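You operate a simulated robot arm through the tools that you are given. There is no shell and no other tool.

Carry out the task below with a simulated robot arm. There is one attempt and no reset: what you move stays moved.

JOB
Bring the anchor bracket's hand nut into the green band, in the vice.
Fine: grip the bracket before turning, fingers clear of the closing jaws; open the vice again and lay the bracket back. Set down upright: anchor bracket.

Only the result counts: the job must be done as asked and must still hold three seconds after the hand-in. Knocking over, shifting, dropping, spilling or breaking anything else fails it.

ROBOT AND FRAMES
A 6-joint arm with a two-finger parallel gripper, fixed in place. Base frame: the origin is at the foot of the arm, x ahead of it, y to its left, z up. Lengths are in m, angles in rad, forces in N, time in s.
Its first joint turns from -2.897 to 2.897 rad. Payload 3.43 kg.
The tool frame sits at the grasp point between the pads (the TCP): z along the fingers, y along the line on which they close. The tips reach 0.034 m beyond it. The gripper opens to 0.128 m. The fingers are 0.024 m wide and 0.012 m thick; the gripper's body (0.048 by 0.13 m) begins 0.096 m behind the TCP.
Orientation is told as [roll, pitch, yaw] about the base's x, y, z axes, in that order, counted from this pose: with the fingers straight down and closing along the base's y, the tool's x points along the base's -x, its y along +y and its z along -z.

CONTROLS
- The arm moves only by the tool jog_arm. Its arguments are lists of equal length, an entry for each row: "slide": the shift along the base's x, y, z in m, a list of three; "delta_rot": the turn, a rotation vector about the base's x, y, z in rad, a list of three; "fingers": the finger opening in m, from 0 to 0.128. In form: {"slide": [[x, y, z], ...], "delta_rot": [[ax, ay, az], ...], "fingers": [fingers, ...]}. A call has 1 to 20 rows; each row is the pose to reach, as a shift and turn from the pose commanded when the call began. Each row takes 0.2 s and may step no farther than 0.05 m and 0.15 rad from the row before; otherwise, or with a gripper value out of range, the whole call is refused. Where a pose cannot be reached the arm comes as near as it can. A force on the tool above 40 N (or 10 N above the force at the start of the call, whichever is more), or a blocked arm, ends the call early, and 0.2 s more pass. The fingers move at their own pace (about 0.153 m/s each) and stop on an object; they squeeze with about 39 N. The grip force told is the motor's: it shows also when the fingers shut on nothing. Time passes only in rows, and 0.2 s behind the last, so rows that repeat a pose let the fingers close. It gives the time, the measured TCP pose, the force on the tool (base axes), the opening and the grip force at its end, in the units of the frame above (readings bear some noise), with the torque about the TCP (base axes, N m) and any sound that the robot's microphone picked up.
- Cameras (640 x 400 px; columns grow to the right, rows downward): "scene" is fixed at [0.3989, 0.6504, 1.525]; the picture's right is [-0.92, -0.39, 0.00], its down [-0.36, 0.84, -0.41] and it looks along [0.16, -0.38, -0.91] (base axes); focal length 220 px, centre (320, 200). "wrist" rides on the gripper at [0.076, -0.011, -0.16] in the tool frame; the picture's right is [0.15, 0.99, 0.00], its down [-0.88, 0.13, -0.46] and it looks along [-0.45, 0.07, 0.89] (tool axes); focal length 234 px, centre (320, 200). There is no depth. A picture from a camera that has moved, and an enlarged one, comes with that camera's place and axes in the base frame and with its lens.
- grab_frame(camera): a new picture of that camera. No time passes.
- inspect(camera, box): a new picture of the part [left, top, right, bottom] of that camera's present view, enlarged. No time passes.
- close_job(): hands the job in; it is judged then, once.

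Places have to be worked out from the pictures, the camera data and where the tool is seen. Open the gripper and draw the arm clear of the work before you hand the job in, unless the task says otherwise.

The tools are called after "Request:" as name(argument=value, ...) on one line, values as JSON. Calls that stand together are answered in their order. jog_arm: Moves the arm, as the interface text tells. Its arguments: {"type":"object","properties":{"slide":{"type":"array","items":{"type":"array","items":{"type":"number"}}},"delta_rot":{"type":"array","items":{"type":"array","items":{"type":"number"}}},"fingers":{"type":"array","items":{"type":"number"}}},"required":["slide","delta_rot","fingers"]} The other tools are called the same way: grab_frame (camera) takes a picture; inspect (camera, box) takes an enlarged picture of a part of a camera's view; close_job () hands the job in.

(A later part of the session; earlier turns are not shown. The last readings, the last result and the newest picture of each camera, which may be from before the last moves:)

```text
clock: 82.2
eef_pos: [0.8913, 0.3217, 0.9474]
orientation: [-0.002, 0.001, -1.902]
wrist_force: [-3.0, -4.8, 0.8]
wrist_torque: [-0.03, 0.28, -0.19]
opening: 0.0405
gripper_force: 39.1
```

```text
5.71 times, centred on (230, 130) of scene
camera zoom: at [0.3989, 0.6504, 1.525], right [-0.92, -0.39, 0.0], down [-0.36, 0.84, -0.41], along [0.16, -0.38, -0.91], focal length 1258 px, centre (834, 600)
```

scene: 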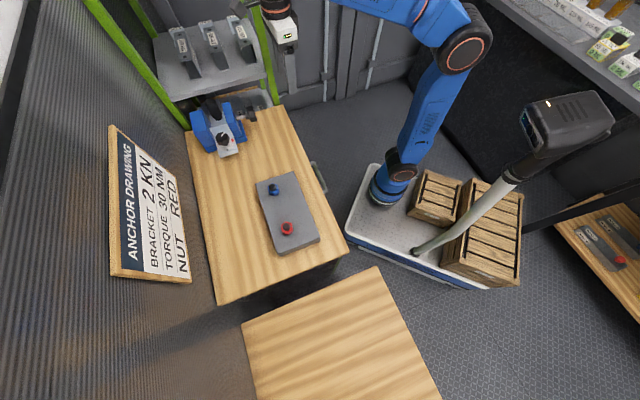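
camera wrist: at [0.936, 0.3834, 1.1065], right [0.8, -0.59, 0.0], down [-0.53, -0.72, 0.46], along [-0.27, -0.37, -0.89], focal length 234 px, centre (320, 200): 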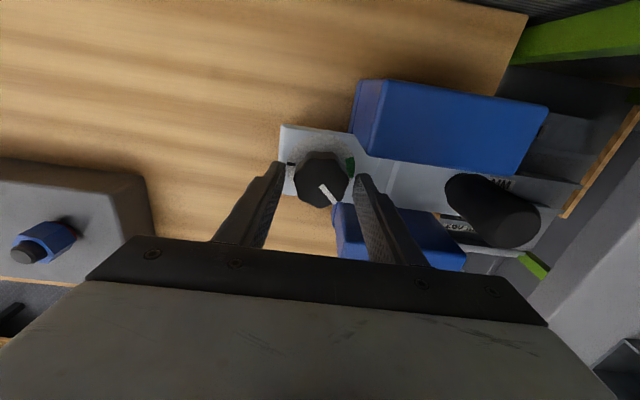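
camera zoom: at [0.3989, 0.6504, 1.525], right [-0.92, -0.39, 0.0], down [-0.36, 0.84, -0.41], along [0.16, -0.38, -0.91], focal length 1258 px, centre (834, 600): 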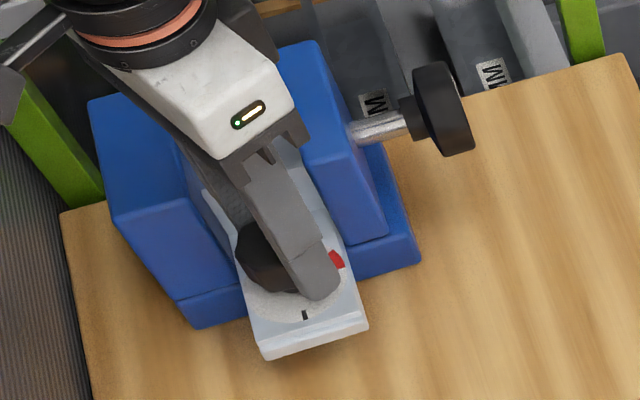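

The nut turns with the gripper, and forces are small. I'll continue another +0.48 rad to reach the green centre.

Request:
jog_arm(slide=[[0, 0, 0], [0, 0, 0], [0, 0, 0], [0, 0, 0], [0, 0, 0]], delta_rot=[[0, 0, 0.12], [0, 0, 0.24], [0, 0, 0.36], [0, 0, 0.48], [0, 0, 0.48]], fingers=[0, 0, 0, 0, 0])

Request:
inspect(camera="wrist", box=[260, 100, 400, 240])

Request:
inspect(camera="scene", box=[195, 95, 265, 165])

```text
clock: 83.4
eef_pos: [0.8907, 0.3221, 0.9473]
orientation: [-0.003, 0.0, -1.422]
wrist_force: [9.9, 1.3, 0.4]
wrist_torque: [0.35, -0.35, 0.01]
opening: 0.0409
gripper_force: 38.8
```

```text
2.86 times, centred on (330, 170) of wrist
camera zoom: at [0.8691, 0.3954, 1.1067], right [0.96, 0.29, 0.0], down [0.26, -0.85, 0.45], along [0.13, -0.44, -0.89], focal length 669 px, centre (291, 286)
```

zoom: 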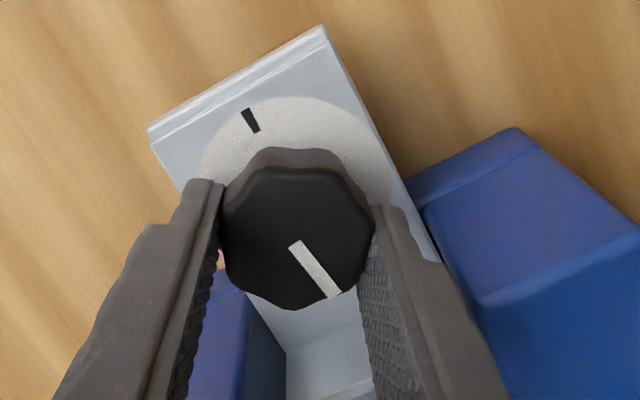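

```text
5.71 times, centred on (230, 130) of scene
camera zoom: at [0.3989, 0.6504, 1.525], right [-0.92, -0.39, 0.0], down [-0.36, 0.84, -0.41], along [0.16, -0.38, -0.91], focal length 1258 px, centre (834, 600)
```

zoom: 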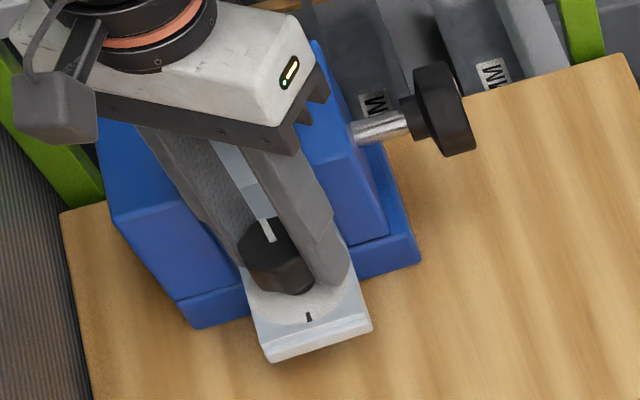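

The pointer should now be at about -34°, in the green. I'll open slightly (staying clear of the jaws), lift straight up and look.

Request:
jog_arm(slide=[[0, 0, 0], [0, 0, 0], [0, 0, 0.01], [0, 0, 0.025], [0, 0, 0.045], [0, 0, 0.065]], delta_rot=[[0, 0, 0], [0, 0, 0], [0, 0, 0], [0, 0, 0], [0, 0, 0], [0, 0, 0]], fingers=[0.045, 0.052, 0.052, 0.052, 0.054, 0.06])

Request:
grab_frame(camera="wrist")

Request:
inspect(camera="wrist", box=[260, 100, 400, 240])

Request:
inspect(camera="scene", box=[195, 95, 265, 165])

```text
clock: 84.8
eef_pos: [0.8908, 0.3222, 1.0142]
orientation: [-0.003, 0.002, -1.426]
wrist_force: [0.0, 0.5, 0.1]
wrist_torque: [0.0, -0.02, 0.0]
opening: 0.0601
gripper_force: 0.0
```

```text
taken
camera wrist: at [0.8686, 0.3958, 1.1724], right [0.96, 0.29, 0.0], down [0.26, -0.85, 0.45], along [0.13, -0.44, -0.89], focal length 234 px, centre (320, 200)
```

wrist: 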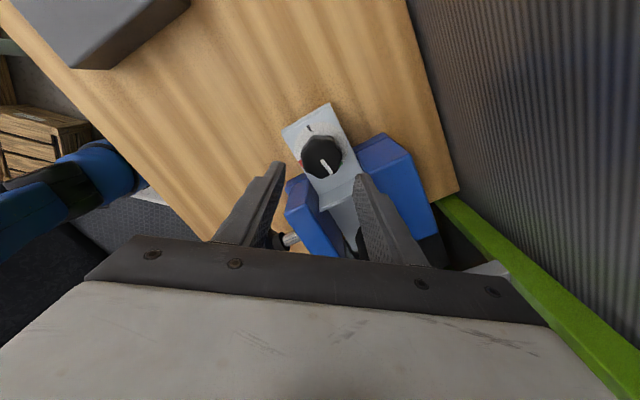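

```text
2.86 times, centred on (330, 170) of wrist
camera zoom: at [0.8686, 0.3958, 1.1724], right [0.96, 0.29, 0.0], down [0.26, -0.85, 0.45], along [0.13, -0.44, -0.89], focal length 669 px, centre (291, 286)
```

zoom: 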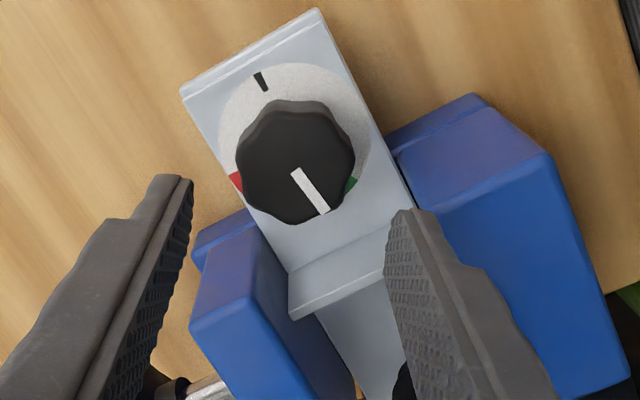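

```text
5.71 times, centred on (230, 130) of scene
camera zoom: at [0.3989, 0.6504, 1.525], right [-0.92, -0.39, 0.0], down [-0.36, 0.84, -0.41], along [0.16, -0.38, -0.91], focal length 1258 px, centre (834, 600)
```

zoom: 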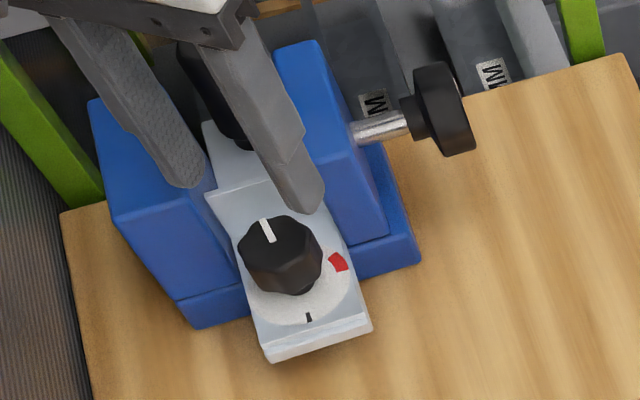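

The pointer now reads about -37°, right at the centre of the green band (-59° to -14°), and the dial's tick is unchanged. Next I'll reopen the vice, so I'm going back over to the handle side with the tool at -135° yaw.

Request:
jog_arm(slide=[[-0.01, -0.01, 0.0], [-0.03, -0.03, 0.005], [-0.055, -0.055, 0.015], [-0.085, -0.085, 0.035], [-0.115, -0.115, 0.055], [-0.145, -0.145, 0.075], [-0.174, -0.172, 0.088]], delta_rot=[[0, 0, -0.13], [0, 0, -0.265], [0, 0, -0.4], [0, 0, -0.535], [0, 0, -0.67], [0, 0, -0.8], [0, 0, -0.93]], fingers=[0.06, 0.06, 0.06, 0.07, 0.08, 0.08, 0.08])

Request:
jog_arm(slide=[[0, -0.005, 0.0], [0.002, -0.015, -0.01], [0.004, -0.025, -0.02], [0.006, -0.035, -0.035], [0.008, -0.045, -0.05], [0.01, -0.055, -0.065], [0.01, -0.065, -0.08], [0.012, -0.075, -0.095], [0.013, -0.085, -0.11], [0.013, -0.09, -0.125], [0.013, -0.095, -0.135]], delta_rot=[[0.1, -0.1, 0], [0.2, -0.2, 0], [0.3, -0.3, 0], [0.4, -0.4, 0], [0.5, -0.5, 0], [0.6, -0.6, 0], [0.7, -0.7, 0], [0.8, -0.8, 0], [0.9, -0.9, 0], [1.005, -1.005, 0], [1.11, -1.11, 0]], fingers=[0.08, 0.08, 0.08, 0.08, 0.08, 0.08, 0.08, 0.08, 0.08, 0.08, 0.08])

Request:
grab_frame(camera="wrist")

Request:
inspect(camera="scene", box=[180, 80, 290, 160])

```text
clock: 86.4
eef_pos: [0.7179, 0.1474, 1.0981]
orientation: [0.0, 0.001, -2.354]
wrist_force: [1.3, 0.0, -0.7]
wrist_torque: [0.0, 0.07, 0.0]
opening: 0.08
gripper_force: 0.0
```

```text
clock: 88.8
eef_pos: [0.7287, 0.0558, 0.9674]
orientation: [2.157, 1.567, -0.198]
wrist_force: [-1.2, 0.4, 0.1]
wrist_torque: [0.0, 0.05, -0.01]
opening: 0.08
gripper_force: 0.1
```

```text
taken
camera wrist: at [0.6072, -0.0494, 1.0418], right [0.7, -0.7, 0.15], down [-0.23, -0.41, -0.88], along [0.68, 0.58, -0.45], focal length 234 px, centre (320, 200)
```

wrist: 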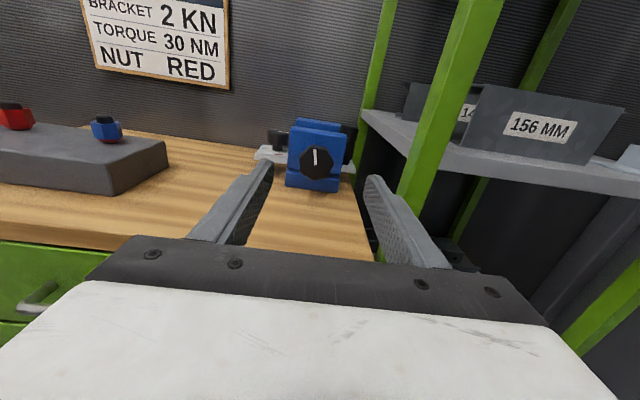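

```text
5.00 times, centred on (235, 120) of scene
camera zoom: at [0.3989, 0.6504, 1.525], right [-0.92, -0.39, 0.0], down [-0.36, 0.84, -0.41], along [0.16, -0.38, -0.91], focal length 1100 px, centre (745, 600)
```

zoom: 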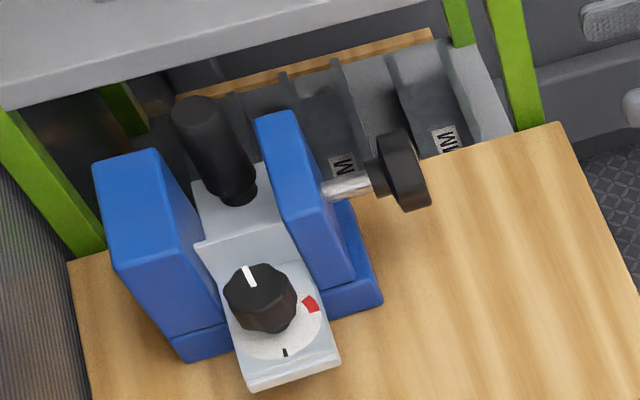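

The clamp has held. For the opening stroke I'll pre-rotate the gripper +43°, align with the knob axis, and move in.

Request:
jog_arm(slide=[[0, 0, 0], [0.005, 0.005, -0.01], [0.015, 0.015, -0.02], [0.028, 0.028, -0.03], [0.04, 0.041, -0.038], [0.0527, 0.0538, -0.0384], [0.0527, 0.0538, -0.0384]], delta_rot=[[0.09, 0.09, 0], [0.18, 0.18, 0], [0.27, 0.27, 0], [0.36, 0.36, 0], [0.45, 0.45, 0], [0.53, 0.53, 0], [0.53, 0.53, 0]], fingers=[0.08, 0.08, 0.08, 0.08, 0.08, 0.08, 0.08])

Request:
jog_arm(slide=[[0.015, 0.015, 0], [0.035, 0.035, 0], [0.052, 0.052, 0], [0.0626, 0.0626, 0], [0.0626, 0.0626, 0]], delta_rot=[[0, 0, 0], [0, 0, 0], [0, 0, 0], [0, 0, 0], [0, 0, 0]], fingers=[0.08, 0.08, 0.08, 0.08, 0.08])

Request:
inspect(camera="wrist", box=[250, 110, 400, 260])

Request:
inspect(camera="scene", box=[180, 80, 290, 160])

```text
clock: 90.4
eef_pos: [0.783, 0.1107, 0.9272]
orientation: [-1.573, 0.822, 2.357]
wrist_force: [-0.3, 0.5, -0.7]
wrist_torque: [-0.02, -0.03, 0.0]
opening: 0.0798
gripper_force: 0.1
```

```text
clock: 91.6
eef_pos: [0.8457, 0.1713, 0.9278]
orientation: [-1.573, 0.825, 2.356]
wrist_force: [0.8, 0.6, 0.1]
wrist_torque: [-0.03, 0.0, 0.0]
opening: 0.08
gripper_force: 0.0
```

```text
2.67 times, centred on (325, 185) of wrist
camera zoom: at [0.7628, 0.0276, 0.9904], right [0.58, -0.58, -0.56], down [-0.68, 0.03, -0.73], along [0.45, 0.81, -0.38], focal length 624 px, centre (307, 240)
```

zoom: 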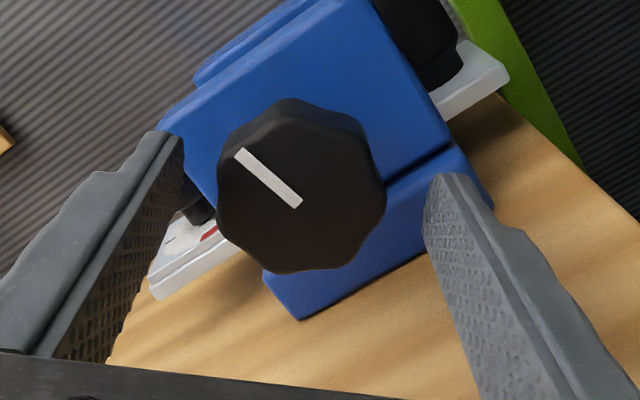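

```text
5.00 times, centred on (235, 120) of scene
camera zoom: at [0.3989, 0.6504, 1.525], right [-0.92, -0.39, 0.0], down [-0.36, 0.84, -0.41], along [0.16, -0.38, -0.91], focal length 1100 px, centre (745, 600)
```

zoom: 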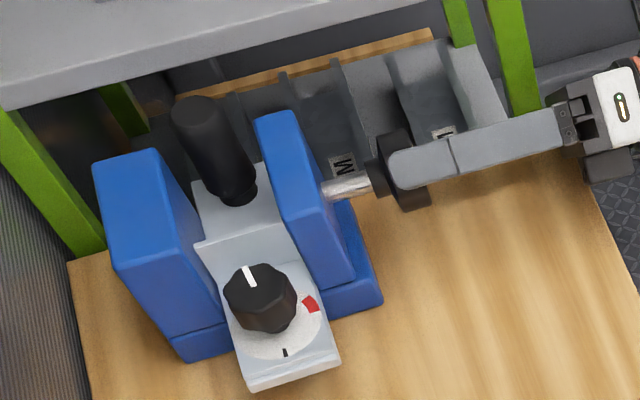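

The knob is well centred in the fingers. I'll close and start turning counter-clockwise, feeding back at the screw lead.

Request:
jog_arm(slide=[[0, 0, 0], [0, 0, 0], [0, 0, 0]], delta_rot=[[0, 0, 0], [0, 0, 0], [0, 0, 0]], fingers=[0.05, 0.0, 0.0])

Request:
jog_arm(slide=[[-0.0005, -0.0005, 0], [-0.0012, -0.0012, 0], [-0.0019, -0.0019, 0], [-0.0026, -0.0026, 0]], delta_rot=[[-0.08, -0.08, 0], [-0.16, -0.16, 0], [-0.25, -0.25, 0], [-0.34, -0.34, 0]], fingers=[0, 0, 0, 0])

Request:
inspect(camera="wrist", box=[250, 110, 400, 260])

Request:
inspect(camera="scene", box=[180, 80, 290, 160])

```text
clock: 92.4
eef_pos: [0.8452, 0.1734, 0.9289]
orientation: [-1.577, 0.827, 2.356]
wrist_force: [-8.5, 18.7, 17.4]
wrist_torque: [0.13, -0.25, 0.46]
opening: 0.0525
gripper_force: 44.6
```

```text
clock: 93.4
eef_pos: [0.8422, 0.1699, 0.9303]
orientation: [-1.578, 1.308, 2.349]
wrist_force: [-0.9, 19.7, 31.7]
wrist_torque: [0.48, -0.55, -0.18]
opening: 0.0524
gripper_force: 45.4
```

```text
2.67 times, centred on (325, 185) of wrist
camera zoom: at [0.7345, 0.0502, 1.0046], right [0.7, -0.7, -0.12], down [-0.39, -0.25, -0.89], along [0.59, 0.67, -0.45], focal length 624 px, centre (307, 240)
```

zoom: 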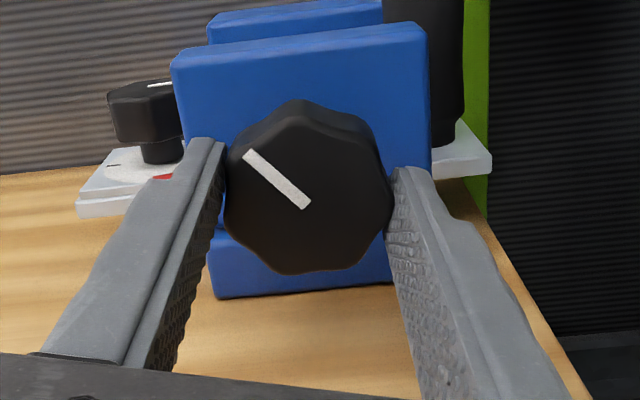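

```text
5.00 times, centred on (235, 120) of scene
camera zoom: at [0.3989, 0.6504, 1.525], right [-0.92, -0.39, 0.0], down [-0.36, 0.84, -0.41], along [0.16, -0.38, -0.91], focal length 1100 px, centre (745, 600)
```

zoom: 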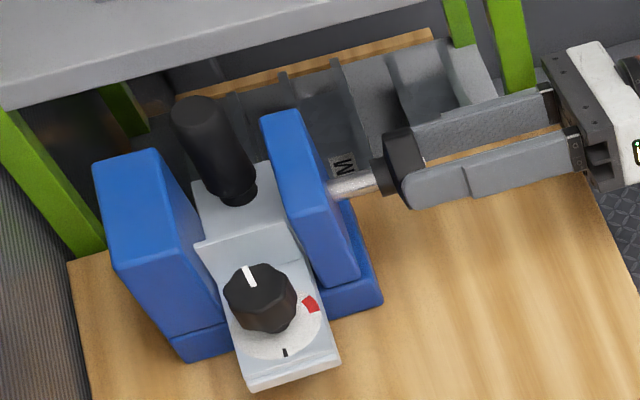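

The jaw is backing off and the bracket stays put. I'll ease the upward load and continue the opening stroke.

Request:
jog_arm(slide=[[-0.0006, 0.0002, 0.0012], [-0.0014, -0.0005, 0.0015], [-0.0021, -0.0012, 0.0015], [-0.0028, -0.0019, 0.0015]], delta_rot=[[-0.06, -0.06, 0], [-0.15, -0.15, 0], [-0.24, -0.24, 0], [-0.33, -0.33, 0]], fingers=[0, 0, 0, 0])

Request:
inspect(camera="scene", box=[180, 80, 290, 160])

```text
clock: 94.4
eef_pos: [0.8381, 0.1668, 0.9289]
orientation: [1.565, 1.369, -0.79]
wrist_force: [-3.5, 10.1, 17.3]
wrist_torque: [0.36, -0.27, -0.52]
opening: 0.0525
gripper_force: 45.1
```

```text
5.00 times, centred on (235, 120) of scene
camera zoom: at [0.3989, 0.6504, 1.525], right [-0.92, -0.39, 0.0], down [-0.36, 0.84, -0.41], along [0.16, -0.38, -0.91], focal length 1100 px, centre (745, 600)
```

zoom: 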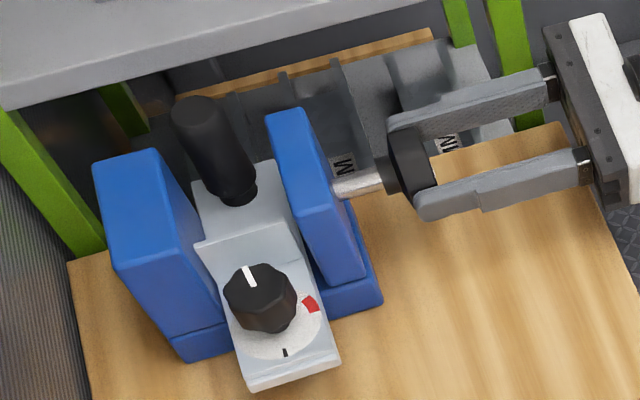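

Good, continuing to about -45°.

Request:
jog_arm(slide=[[-0.0008, -0.0006, 0.0008], [-0.0016, -0.0014, 0.0008], [-0.0024, -0.0022, 0.0008], [-0.0033, -0.0031, 0.0008]], delta_rot=[[-0.1, -0.1, 0], [-0.2, -0.2, 0], [-0.3, -0.3, 0], [-0.4, -0.4, 0]], fingers=[0, 0, 0, 0])

Request:
jog_arm(slide=[[0, 0, 0], [0, 0, 0], [0, 0, 0]], delta_rot=[[0, 0, 0], [0, 0, 0], [0, 0, 0]], fingers=[0.065, 0.08, 0.08])

Request:
inspect(camera="wrist", box=[250, 110, 400, 260])

Request:
inspect(camera="scene", box=[180, 80, 290, 160])

```text
clock: 95.4
eef_pos: [0.8355, 0.1635, 0.9298]
orientation: [1.568, 0.802, -0.788]
wrist_force: [-15.1, -5.1, -0.7]
wrist_torque: [0.25, 0.04, -0.44]
opening: 0.0527
gripper_force: 44.5
```

```text
clock: 96.2
eef_pos: [0.8368, 0.1649, 0.9299]
orientation: [1.57, 0.807, -0.785]
wrist_force: [0.3, 0.1, -0.5]
wrist_torque: [-0.02, 0.0, 0.0]
opening: 0.0799
gripper_force: 0.0
```

```text
2.67 times, centred on (325, 185) of wrist
camera zoom: at [0.6803, 0.0943, 0.9763], right [0.43, -0.43, 0.79], down [0.18, -0.82, -0.54], along [0.88, 0.37, -0.28], focal length 624 px, centre (307, 240)
```

zoom: 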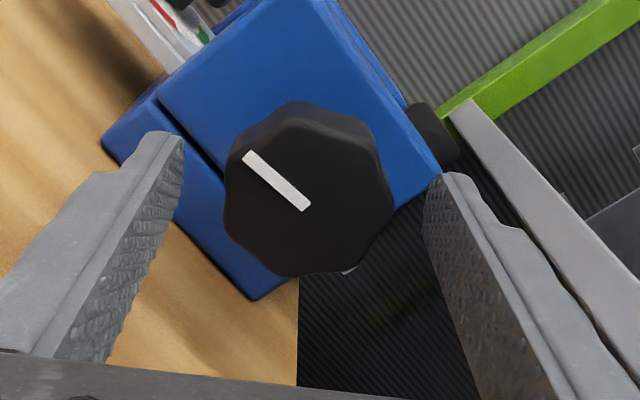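

```text
5.00 times, centred on (235, 120) of scene
camera zoom: at [0.3989, 0.6504, 1.525], right [-0.92, -0.39, 0.0], down [-0.36, 0.84, -0.41], along [0.16, -0.38, -0.91], focal length 1100 px, centre (745, 600)
```

zoom: 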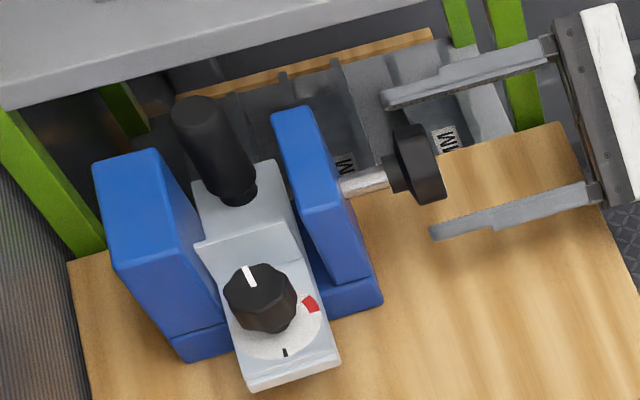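

Opened by about 11.7 mm so far. For the last portion I'll wind forward with open fingers and make one more counter-clockwise stroke back to the original opening.

Request:
jog_arm(slide=[[0, 0, 0], [0, 0, 0], [0, 0, 0], [0, 0, 0], [0, 0, 0], [0, 0, 0], [0, 0, 0], [0, 0, 0], [0, 0, 0], [0, 0, 0], [0, 0, 0]], delta_rot=[[0.1, 0.1, 0], [0.2, 0.2, 0], [0.3, 0.3, 0], [0.4, 0.4, 0], [0.5, 0.5, 0], [0.6, 0.6, 0], [0.7, 0.7, 0], [0.8, 0.8, 0], [0.9, 0.9, 0], [1.0, 1.0, 0], [1.05, 1.05, 0]], fingers=[0.08, 0.08, 0.08, 0.08, 0.08, 0.08, 0.08, 0.08, 0.08, 0.08, 0.08])

Request:
jog_arm(slide=[[0, 0, 0], [0, 0, 0], [0, 0, 0]], delta_rot=[[0, 0, 0], [0, 0, 0], [0, 0, 0]], fingers=[0.05, 0.0, 0.0])

Request:
jog_arm(slide=[[-0.0006, -0.0006, 0], [-0.0012, -0.0012, 0], [-0.0018, -0.0018, 0], [-0.0024, -0.0024, 0]], delta_rot=[[-0.08, -0.08, 0], [-0.16, -0.16, 0], [-0.24, -0.24, 0], [-0.32, -0.32, 0]], fingers=[0, 0, 0, 0])

Request:
inspect(camera="wrist", box=[250, 110, 400, 260])

Request:
inspect(camera="scene", box=[180, 80, 290, 160])

```text
clock: 98.6
eef_pos: [0.8361, 0.1626, 0.9301]
orientation: [-1.573, 0.85, 2.356]
wrist_force: [-0.2, -0.6, 0.1]
wrist_torque: [-0.01, -0.03, -0.01]
opening: 0.0798
gripper_force: 0.0
```

```text
clock: 99.4
eef_pos: [0.8357, 0.1638, 0.9286]
orientation: [-1.573, 0.852, 2.356]
wrist_force: [-0.1, 1.4, 0.6]
wrist_torque: [0.03, 0.02, 0.04]
opening: 0.0519
gripper_force: 44.7
```

```text
clock: 100.4
eef_pos: [0.8342, 0.162, 0.9305]
orientation: [-1.565, 1.303, 2.361]
wrist_force: [-2.8, -5.8, -8.6]
wrist_torque: [0.11, 0.1, -0.22]
opening: 0.052
gripper_force: 45.4
```

```text
2.67 times, centred on (325, 185) of wrist
camera zoom: at [0.7267, 0.0423, 1.0054], right [0.7, -0.7, -0.12], down [-0.4, -0.25, -0.88], along [0.59, 0.67, -0.45], focal length 624 px, centre (307, 240)
```

zoom: 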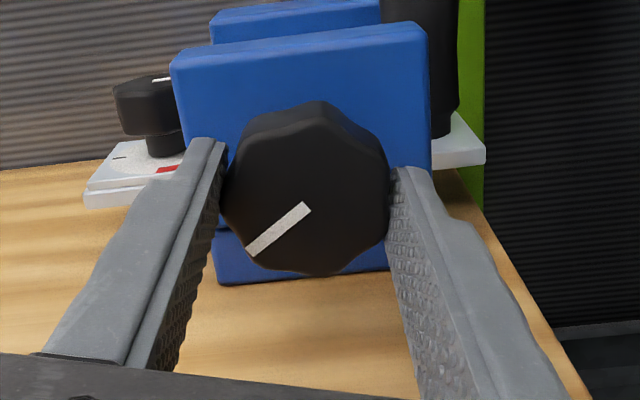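

```text
5.00 times, centred on (235, 120) of scene
camera zoom: at [0.3989, 0.6504, 1.525], right [-0.92, -0.39, 0.0], down [-0.36, 0.84, -0.41], along [0.16, -0.38, -0.91], focal length 1100 px, centre (745, 600)
```

zoom: 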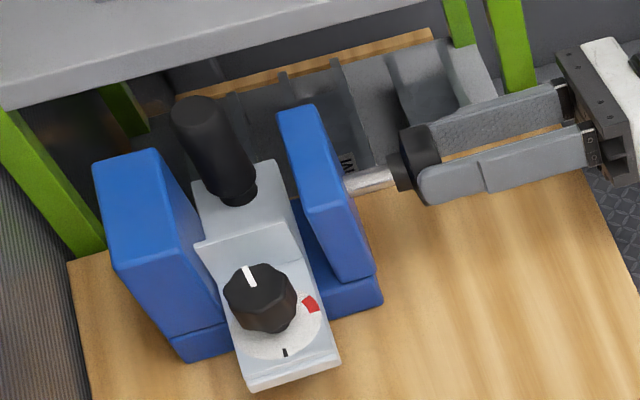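

The jaw is back at its original opening. I'll release the knob and withdraw along the screw axis.

Request:
jog_arm(slide=[[0, 0, 0], [0, 0, 0], [-0.01, -0.01, 0], [-0.025, -0.025, 0], [-0.045, -0.045, 0], [-0.07, -0.07, 0.005], [-0.095, -0.095, 0.02], [-0.11, -0.11, 0.04]], delta_rot=[[0, 0, 0], [0, 0, 0], [0, 0, 0], [0, 0, 0], [-0.05, -0.05, 0], [-0.1, -0.1, 0], [-0.15, -0.15, 0], [-0.19, -0.19, 0]], fingers=[0.065, 0.08, 0.08, 0.08, 0.08, 0.08, 0.08, 0.08])

Request:
inspect(camera="scene", box=[195, 95, 255, 160])

Request:
inspect(camera="wrist", box=[230, 100, 400, 220])

```text
clock: 102.2
eef_pos: [0.722, 0.051, 0.9712]
orientation: [1.275, 1.567, -1.08]
wrist_force: [0.3, 0.2, 1.2]
wrist_torque: [0.02, -0.05, 0.02]
opening: 0.0798
gripper_force: 0.0
```

```text
6.15 times, centred on (225, 128) of scene
camera zoom: at [0.3989, 0.6504, 1.525], right [-0.92, -0.39, 0.0], down [-0.36, 0.84, -0.41], along [0.16, -0.38, -0.91], focal length 1354 px, centre (905, 646)
```

zoom: 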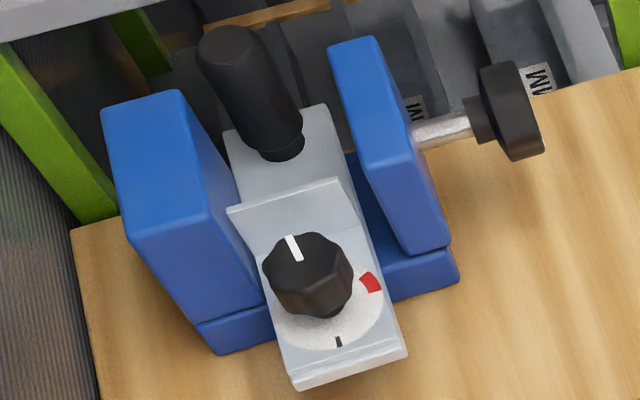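

```text
3.33 times, centred on (315, 160) of wrist
camera zoom: at [0.601, -0.0541, 1.0461], right [0.7, -0.7, 0.15], down [-0.23, -0.42, -0.88], along [0.68, 0.58, -0.45], focal length 781 px, centre (337, 333)
```

zoom: 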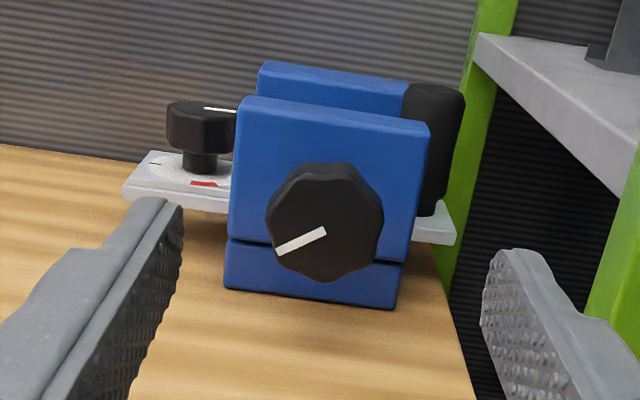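

The vice is back as it was at the start: same knob pointer and gap. The bracket rests free on the bed. I'll lift it by its central fin this time, with flat pads close to its centre of mass, so I'm returning the tool upright first.

Request:
jog_arm(slide=[[-0.005, 0.005, 0.01], [-0.007, 0.01, 0.02], [-0.008, 0.02, 0.035], [-0.008, 0.03, 0.05], [-0.008, 0.04, 0.065], [-0.008, 0.05, 0.08], [-0.007, 0.06, 0.095], [-0.006, 0.07, 0.11], [-0.005, 0.08, 0.12], [-0.005, 0.09, 0.129], [-0.005, 0.096, 0.129]], delta_rot=[[-0.1, 0.1, 0], [-0.2, 0.2, 0], [-0.3, 0.3, 0], [-0.4, 0.4, 0], [-0.5, 0.5, 0], [-0.6, 0.6, 0], [-0.7, 0.7, 0], [-0.8, 0.8, 0], [-0.9, 0.9, 0], [-1.005, 1.005, 0], [-1.11, 1.11, 0]], fingers=[0.08, 0.08, 0.08, 0.08, 0.08, 0.08, 0.08, 0.08, 0.08, 0.08, 0.08])

```text
clock: 104.6
eef_pos: [0.7185, 0.147, 1.0997]
orientation: [0.0, -0.002, -2.355]
wrist_force: [0.3, -0.7, 0.4]
wrist_torque: [0.03, -0.08, 0.01]
opening: 0.0799
gripper_force: 0.1
```

Upright. Now moving over the fin with the fingers nearly closed (3 cm), tips staying above the jaws.

Request:
jog_arm(slide=[[0.02, 0.012, 0], [0.055, 0.036, -0.01], [0.09, 0.06, -0.025], [0.125, 0.084, -0.04], [0.16, 0.107, -0.06], [0.19, 0.127, -0.075], [0.205, 0.137, -0.083], [0.2103, 0.1404, -0.0857]], delta_rot=[[0, 0, 0], [0, 0, 0], [0, 0, 0], [0, 0, 0], [0, 0, 0], [0, 0, 0], [0, 0, 0], [0, 0, 0]], fingers=[0.07, 0.06, 0.05, 0.04, 0.03, 0.03, 0.03, 0.03])

Request:
grab_frame(camera="wrist")

Request:
inspect(camera="wrist", box=[240, 90, 420, 230])

Request:
inspect(camera="scene", box=[195, 95, 255, 160])

```text
clock: 106.4
eef_pos: [0.9284, 0.2878, 1.014]
orientation: [-0.004, 0.002, -2.354]
wrist_force: [-0.6, 0.2, -0.1]
wrist_torque: [0.01, -0.04, 0.03]
opening: 0.0301
gripper_force: 0.1
```

```text
taken
camera wrist: at [0.9744, 0.3492, 1.1728], right [0.8, -0.59, 0.0], down [-0.53, -0.72, 0.45], along [-0.27, -0.36, -0.89], focal length 234 px, centre (320, 200)
```

wrist: 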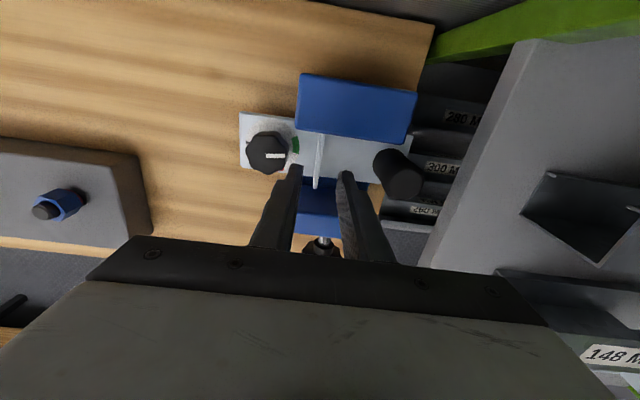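

```text
2.86 times, centred on (330, 160) of wrist
camera zoom: at [0.9744, 0.3492, 1.1728], right [0.8, -0.59, 0.0], down [-0.53, -0.72, 0.45], along [-0.27, -0.36, -0.89], focal length 669 px, centre (291, 314)
```

zoom: 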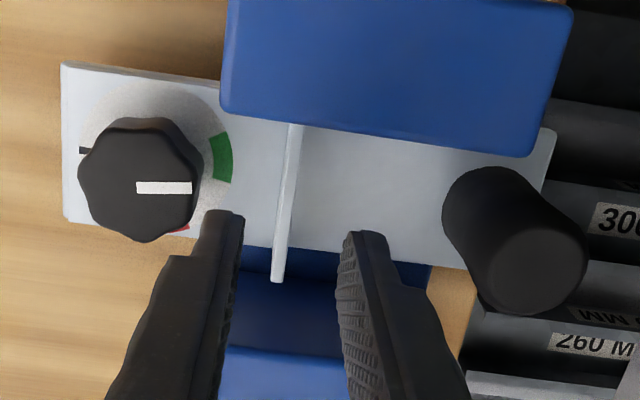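

```text
6.15 times, centred on (225, 128) of scene
camera zoom: at [0.3989, 0.6504, 1.525], right [-0.92, -0.39, 0.0], down [-0.36, 0.84, -0.41], along [0.16, -0.38, -0.91], focal length 1354 px, centre (905, 646)
```

zoom: 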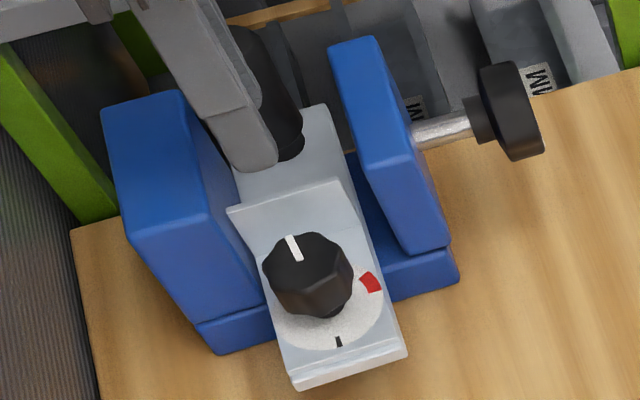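

The dial view confirms the pointer aims at the middle of the green band. The fin lies centred between the fingers (e2≈-0.452, 4 mm thick), so I'm descending over it.

Request:
jog_arm(slide=[[0.0005, -0.0005, -0.015], [0.0005, -0.0005, -0.032], [0.0005, -0.0005, -0.048], [0.0005, -0.0005, -0.062], [0.0005, -0.0005, -0.07]], delta_rot=[[0, 0, 0], [0, 0, 0], [0, 0, 0], [0, 0, 0], [0, 0, 0]], fingers=[0.03, 0.03, 0.03, 0.03, 0.03])

Request:
inspect(camera="wrist", box=[240, 90, 420, 230])

Request:
inspect(camera="scene", box=[195, 95, 255, 160])

```text
clock: 107.6
eef_pos: [0.9299, 0.2877, 0.9436]
orientation: [-0.001, 0.002, -2.354]
wrist_force: [0.3, 0.5, -0.1]
wrist_torque: [0.02, -0.01, 0.03]
opening: 0.0298
gripper_force: 0.0
```

```text
2.86 times, centred on (330, 160) of wrist
camera zoom: at [0.975, 0.3487, 1.1034], right [0.8, -0.59, 0.0], down [-0.53, -0.72, 0.45], along [-0.27, -0.36, -0.89], focal length 669 px, centre (291, 314)
```

zoom: 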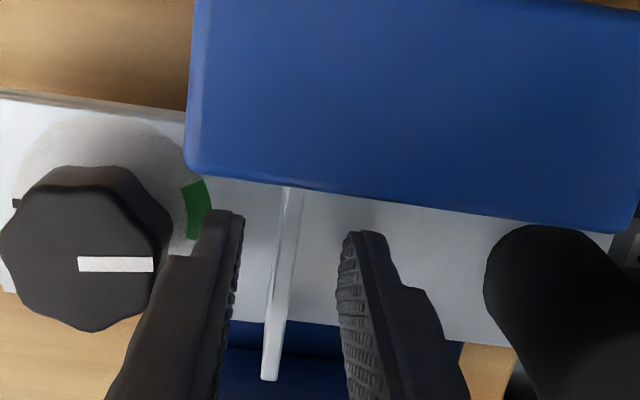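

```text
6.15 times, centred on (225, 128) of scene
camera zoom: at [0.3989, 0.6504, 1.525], right [-0.92, -0.39, 0.0], down [-0.36, 0.84, -0.41], along [0.16, -0.38, -0.91], focal length 1354 px, centre (905, 646)
```

zoom: 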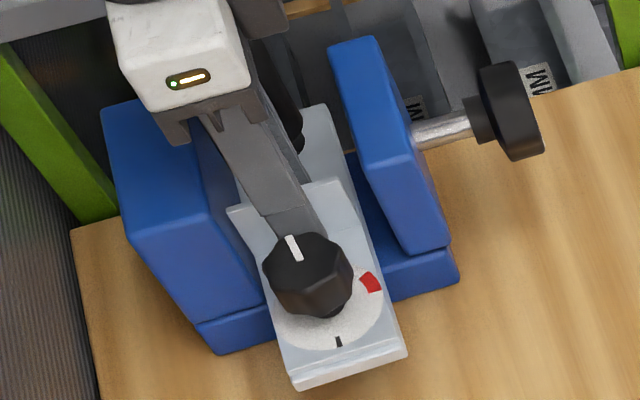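

No contact. I'll centre 2 mm toward the fin and close gently on it.

Request:
jog_arm(slide=[[-0.0014, 0.0014, 0], [-0.0014, 0.0014, 0], [-0.0014, 0.0014, 0], [-0.0014, 0.0014, 0]], delta_rot=[[0, 0, 0], [0, 0, 0], [0, 0, 0], [0, 0, 0]], fingers=[0.03, 0.015, 0.0, 0.0])

Request:
inspect(camera="wrist", box=[240, 90, 420, 230])

Request:
inspect(camera="scene", box=[195, 95, 255, 160])

```text
clock: 108.6
eef_pos: [0.9285, 0.2891, 0.9435]
orientation: [-0.001, 0.002, -2.355]
wrist_force: [-0.1, 0.5, -0.5]
wrist_torque: [-0.05, -0.17, 0.09]
opening: 0.0046
gripper_force: 39.0
```

```text
2.86 times, centred on (330, 160) of wrist
camera zoom: at [0.9736, 0.35, 1.1026], right [0.8, -0.59, 0.0], down [-0.53, -0.72, 0.46], along [-0.27, -0.37, -0.89], focal length 669 px, centre (291, 314)
```

zoom: 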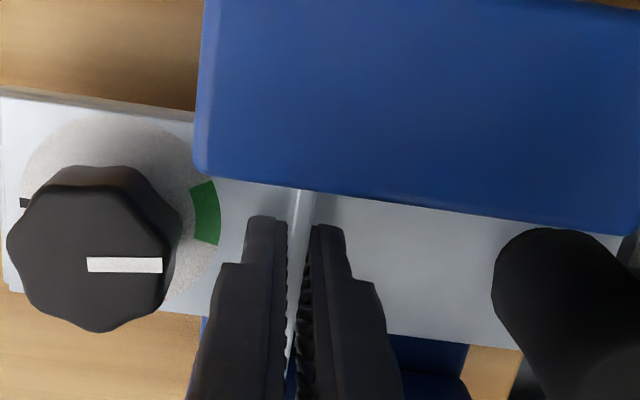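

```text
6.15 times, centred on (225, 128) of scene
camera zoom: at [0.3989, 0.6504, 1.525], right [-0.92, -0.39, 0.0], down [-0.36, 0.84, -0.41], along [0.16, -0.38, -0.91], focal length 1354 px, centre (905, 646)
```

zoom: 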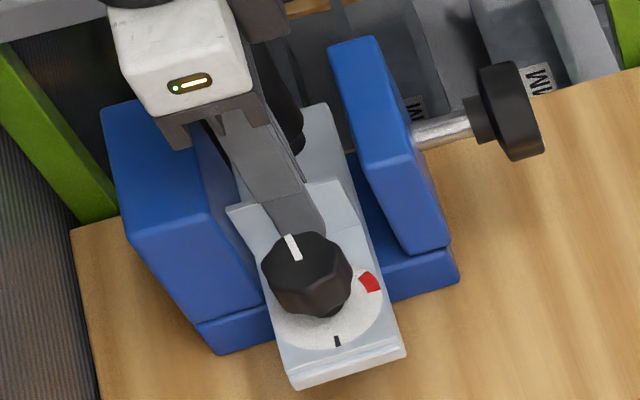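

The fin is gripped (4.6 mm) with broad pads. I'll lift very slowly by 1 cm and check for slip.

Request:
jog_arm(slide=[[0, 0, 0.002], [0, 0, 0.004], [0, 0, 0.007], [0, 0, 0.01], [0, 0, 0.01]], delta_rot=[[0, 0, 0], [0, 0, 0], [0, 0, 0], [0, 0, 0], [0, 0, 0]], fingers=[0, 0, 0, 0, 0])

Request:
inspect(camera="wrist", box=[240, 90, 420, 230])

Request:
inspect(camera="scene", box=[195, 95, 255, 160])

```text
clock: 109.8
eef_pos: [0.9282, 0.289, 0.9522]
orientation: [-0.002, 0.0, -2.355]
wrist_force: [-0.3, -0.9, -5.1]
wrist_torque: [0.08, 0.05, 0.0]
opening: 0.0047
gripper_force: 39.1
```

```text
2.86 times, centred on (330, 160) of wrist
camera zoom: at [0.9737, 0.3503, 1.1126], right [0.8, -0.59, 0.0], down [-0.53, -0.72, 0.46], along [-0.27, -0.37, -0.89], focal length 669 px, centre (291, 314)
```

zoom: 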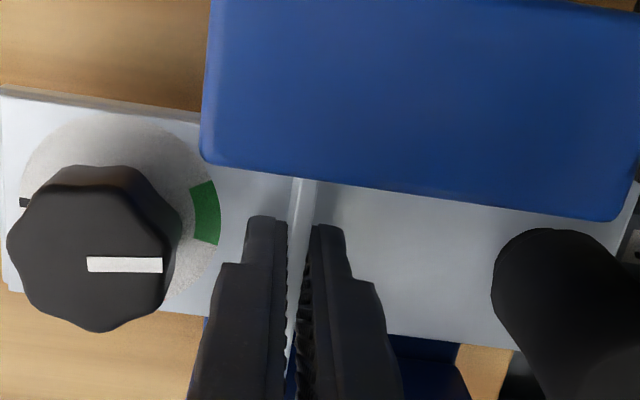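

```text
6.15 times, centred on (225, 128) of scene
camera zoom: at [0.3989, 0.6504, 1.525], right [-0.92, -0.39, 0.0], down [-0.36, 0.84, -0.41], along [0.16, -0.38, -0.91], focal length 1354 px, centre (905, 646)
```

zoom: 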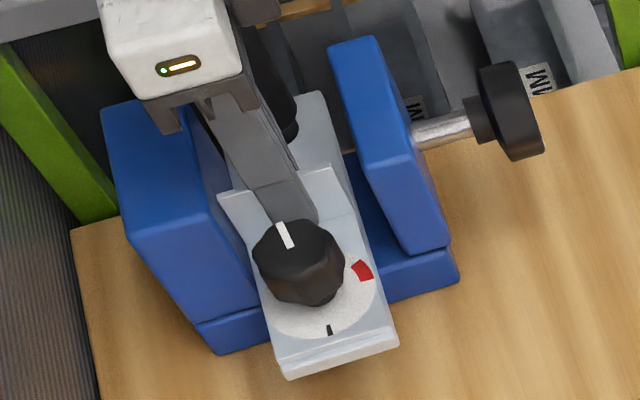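

The fin grip is solid: no slip, 5 N load, tiny torque. I'll centre the bracket in the gap, lift to about 2.5 cm over the bed, and slide it out to the front.

Request:
jog_arm(slide=[[-0.001, -0.001, 0.003], [-0.003, -0.003, 0.007], [-0.0035, -0.0035, 0.012], [-0.0035, -0.0035, 0.0155], [-0.0065, -0.0005, 0.0155], [-0.0135, 0.0065, 0.0155], [-0.0225, 0.0155, 0.0155], [-0.0325, 0.0255, 0.0155]], delta_rot=[[0, 0, 0], [0, 0, 0], [0, 0, 0], [0, 0, 0], [0, 0, 0], [0, 0, 0], [0, 0, 0], [0, 0, 0]], fingers=[0, 0, 0, 0, 0, 0, 0, 0])

Request:
inspect(camera="scene", box=[180, 85, 270, 165])

Request:
inspect(camera="wrist", box=[220, 60, 450, 230])

```text
clock: 111.6
eef_pos: [0.8949, 0.3145, 0.9687]
orientation: [-0.003, -0.001, -2.354]
wrist_force: [0.1, 0.7, -4.3]
wrist_torque: [0.09, 0.05, -0.01]
opening: 0.0045
gripper_force: 39.1
```

```text
5.00 times, centred on (225, 125) of scene
camera zoom: at [0.3989, 0.6504, 1.525], right [-0.92, -0.39, 0.0], down [-0.36, 0.84, -0.41], along [0.16, -0.38, -0.91], focal length 1100 px, centre (795, 575)
```

zoom: 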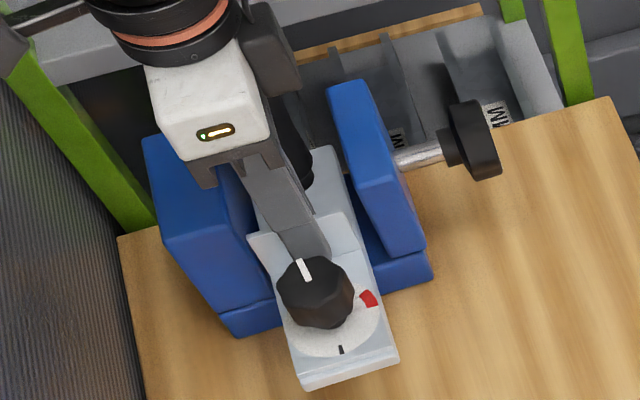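

```text
2.35 times, centred on (335, 145) of wrist
camera zoom: at [0.9406, 0.3754, 1.1271], right [0.8, -0.59, 0.0], down [-0.53, -0.72, 0.46], along [-0.27, -0.37, -0.89], focal length 551 px, centre (285, 329)
```

zoom: 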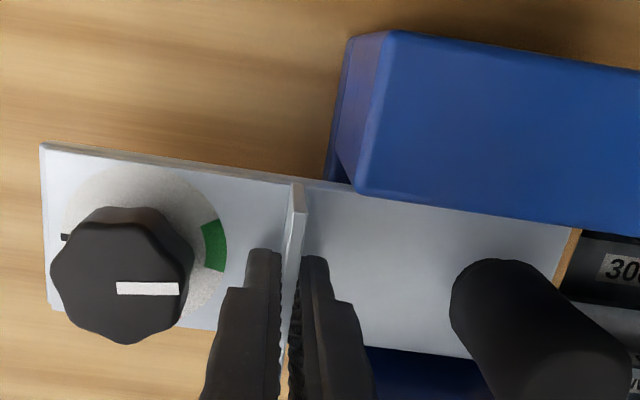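

No contact, and the bracket is sliding out level. I'll continue until it's fully in front of the vice, then raise it.

Request:
jog_arm(slide=[[-0.004, 0.004, 0], [-0.012, 0.012, 0], [-0.022, 0.022, 0], [-0.034, 0.034, 0], [-0.046, 0.046, 0], [-0.058, 0.058, 0], [-0.068, 0.068, 0], [-0.073, 0.073, 0]], delta_rot=[[0, 0, 0], [0, 0, 0], [0, 0, 0], [0, 0, 0], [0, 0, 0], [0, 0, 0], [0, 0, 0], [0, 0, 0]], fingers=[0, 0, 0, 0, 0, 0, 0, 0])

Request:
inspect(camera="scene", box=[180, 85, 290, 195])

Request:
grab_frame(camera="wrist")

```text
clock: 113.4
eef_pos: [0.8307, 0.3787, 0.9696]
orientation: [-0.007, -0.002, -2.338]
wrist_force: [0.3, 0.0, -4.1]
wrist_torque: [0.0, 0.05, 0.0]
opening: 0.0045
gripper_force: 38.9
out of reach, approached as far as the arm can: row 7, 8
```

```text
3.64 times, centred on (235, 140) of scene
camera zoom: at [0.3989, 0.6504, 1.525], right [-0.92, -0.39, 0.0], down [-0.36, 0.84, -0.41], along [0.16, -0.38, -0.91], focal length 800 px, centre (629, 418)
```

zoom: 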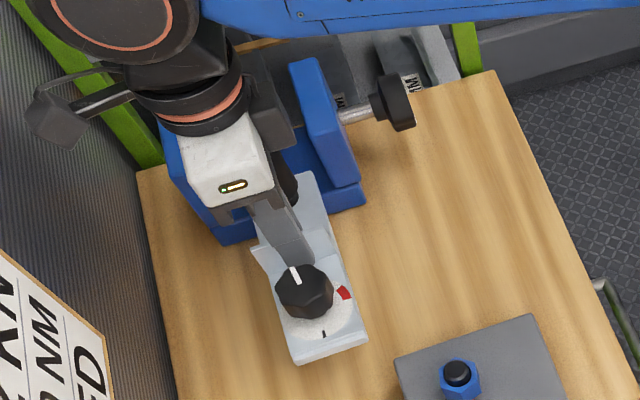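

```text
taken
camera wrist: at [0.8753, 0.4388, 1.1288], right [0.81, -0.58, -0.01], down [-0.52, -0.73, 0.45], along [-0.27, -0.37, -0.89], focal length 234 px, centre (320, 200)
```

wrist: 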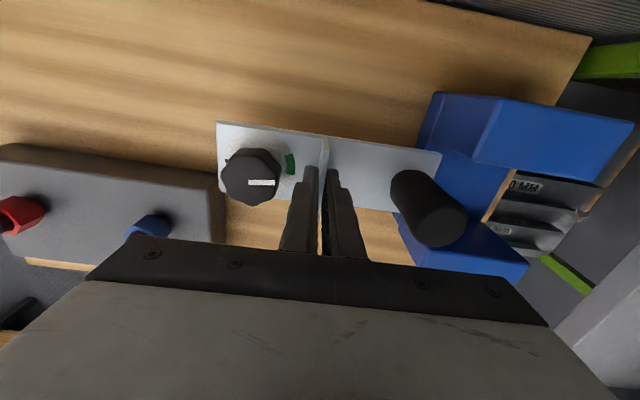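

The bracket is out, but the wrist joint is near its limit at this yaw as the arm swings left. I'll raise it here first; then I'll rotate the bracket the other way round (a full turn in free space) on the way to the table.

Request:
jog_arm(slide=[[0, 0, 0.006], [0, 0, 0.016], [0, 0, 0.027], [0, 0, 0.038], [0, 0, 0.047], [0, 0, 0.052], [-0.005, -0.003, 0.054], [-0.015, -0.01, 0.057], [-0.03, -0.02, 0.062], [-0.048, -0.032, 0.068], [-0.066, -0.044, 0.075], [-0.084, -0.056, 0.082], [-0.1, -0.066, 0.088], [-0.11, -0.072, 0.09]], delta_rot=[[0, 0, 0], [0, 0, 0], [0, 0, 0], [0, 0, 0], [0, 0, 0], [0, 0, 0], [0, 0, 0], [0, 0, 0], [0, 0, 0], [0, 0, 0], [0, 0, 0], [0, 0, 0], [0, 0, 0], [0, 0, 0]], fingers=[0, 0, 0, 0, 0, 0, 0, 0, 0, 0, 0, 0, 0, 0])

Request:
grab_frame(camera="wrist")

Request:
grab_frame(camera="scene")

```text
clock: 116.4
eef_pos: [0.7301, 0.2932, 1.0577]
orientation: [-0.004, -0.001, -2.345]
wrist_force: [0.3, 0.3, -5.2]
wrist_torque: [0.01, 0.07, 0.0]
opening: 0.0045
gripper_force: 38.9
out of reach, approached as far as the arm can: row 1, 2, 3, 4, 5, 7, 8, 9, 10, 11, 12, 13, 14
```

```text
taken
camera wrist: at [0.775, 0.3546, 1.217], right [0.81, -0.59, 0.0], down [-0.52, -0.72, 0.45], along [-0.27, -0.37, -0.89], focal length 234 px, centre (320, 200)
```

wrist: 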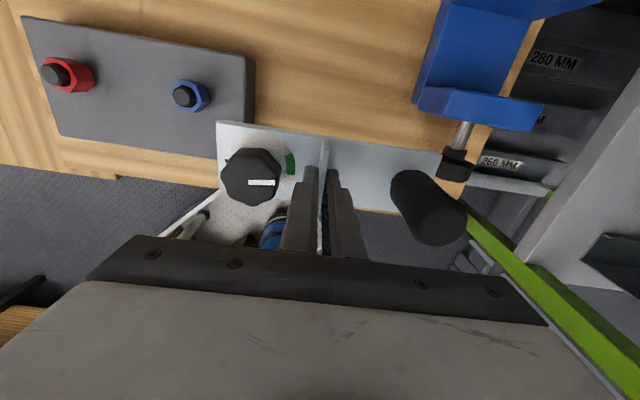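

```text
taken
```

scene: 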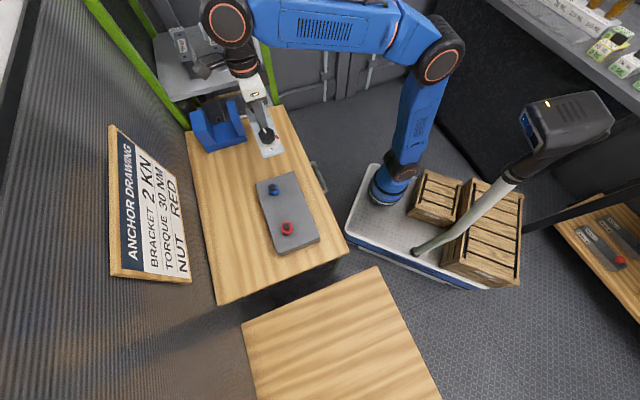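

The load is steady and the bracket is well above everything. I'll start the slow counter-clockwise turn while moving inward.

Request:
jog_arm(slide=[[-0.002, 0, 0.001], [-0.006, 0, 0.003], [-0.012, 0, 0.005], [-0.02, 0, 0.007], [-0.028, 0, 0.009], [-0.036, 0, 0.011], [-0.044, 0, 0.013], [-0.052, 0, 0.015], [-0.06, 0, 0.017], [-0.068, 0, 0.019], [-0.076, 0, 0.02], [-0.084, 0, 0.02], [-0.092, 0, 0.02], [-0.1, 0, 0.02], [-0.106, 0, 0.02], [-0.11, 0, 0.02], [-0.11, 0, 0.02]], delta_rot=[[0, 0, 0.04], [0, 0, 0.12], [0, 0, 0.24], [0, 0, 0.38], [0, 0, 0.52], [0, 0, 0.66], [0, 0, 0.8], [0, 0, 0.94], [0, 0, 1.08], [0, 0, 1.22], [0, 0, 1.36], [0, 0, 1.5], [0, 0, 1.64], [0, 0, 1.78], [0, 0, 1.92], [0, 0, 2.04], [0, 0, 2.09]], fingers=[0, 0, 0, 0, 0, 0, 0, 0, 0, 0, 0, 0, 0, 0, 0, 0, 0])

Request:
grab_frame(camera="wrist")

Request:
grab_frame(camera="scene")

```text
clock: 120.0
eef_pos: [0.6203, 0.294, 1.0784]
orientation: [-0.001, 0.003, -0.262]
wrist_force: [-1.1, 0.5, -5.1]
wrist_torque: [-0.07, 0.0, -0.03]
opening: 0.0045
gripper_force: 39.4
```

```text
taken
camera wrist: at [0.5435, 0.3032, 1.2379], right [0.12, 0.99, 0.0], down [0.88, -0.1, 0.45], along [0.45, -0.05, -0.89], focal length 234 px, centre (320, 200)
```

wrist: 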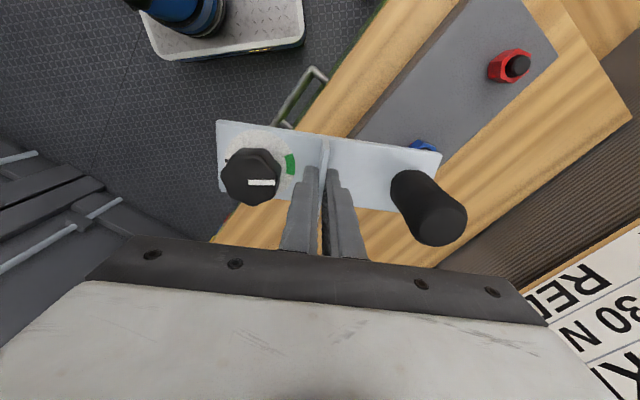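

```text
taken
```

scene: 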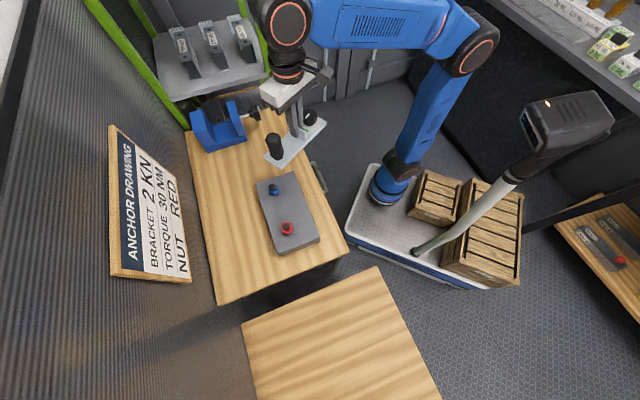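

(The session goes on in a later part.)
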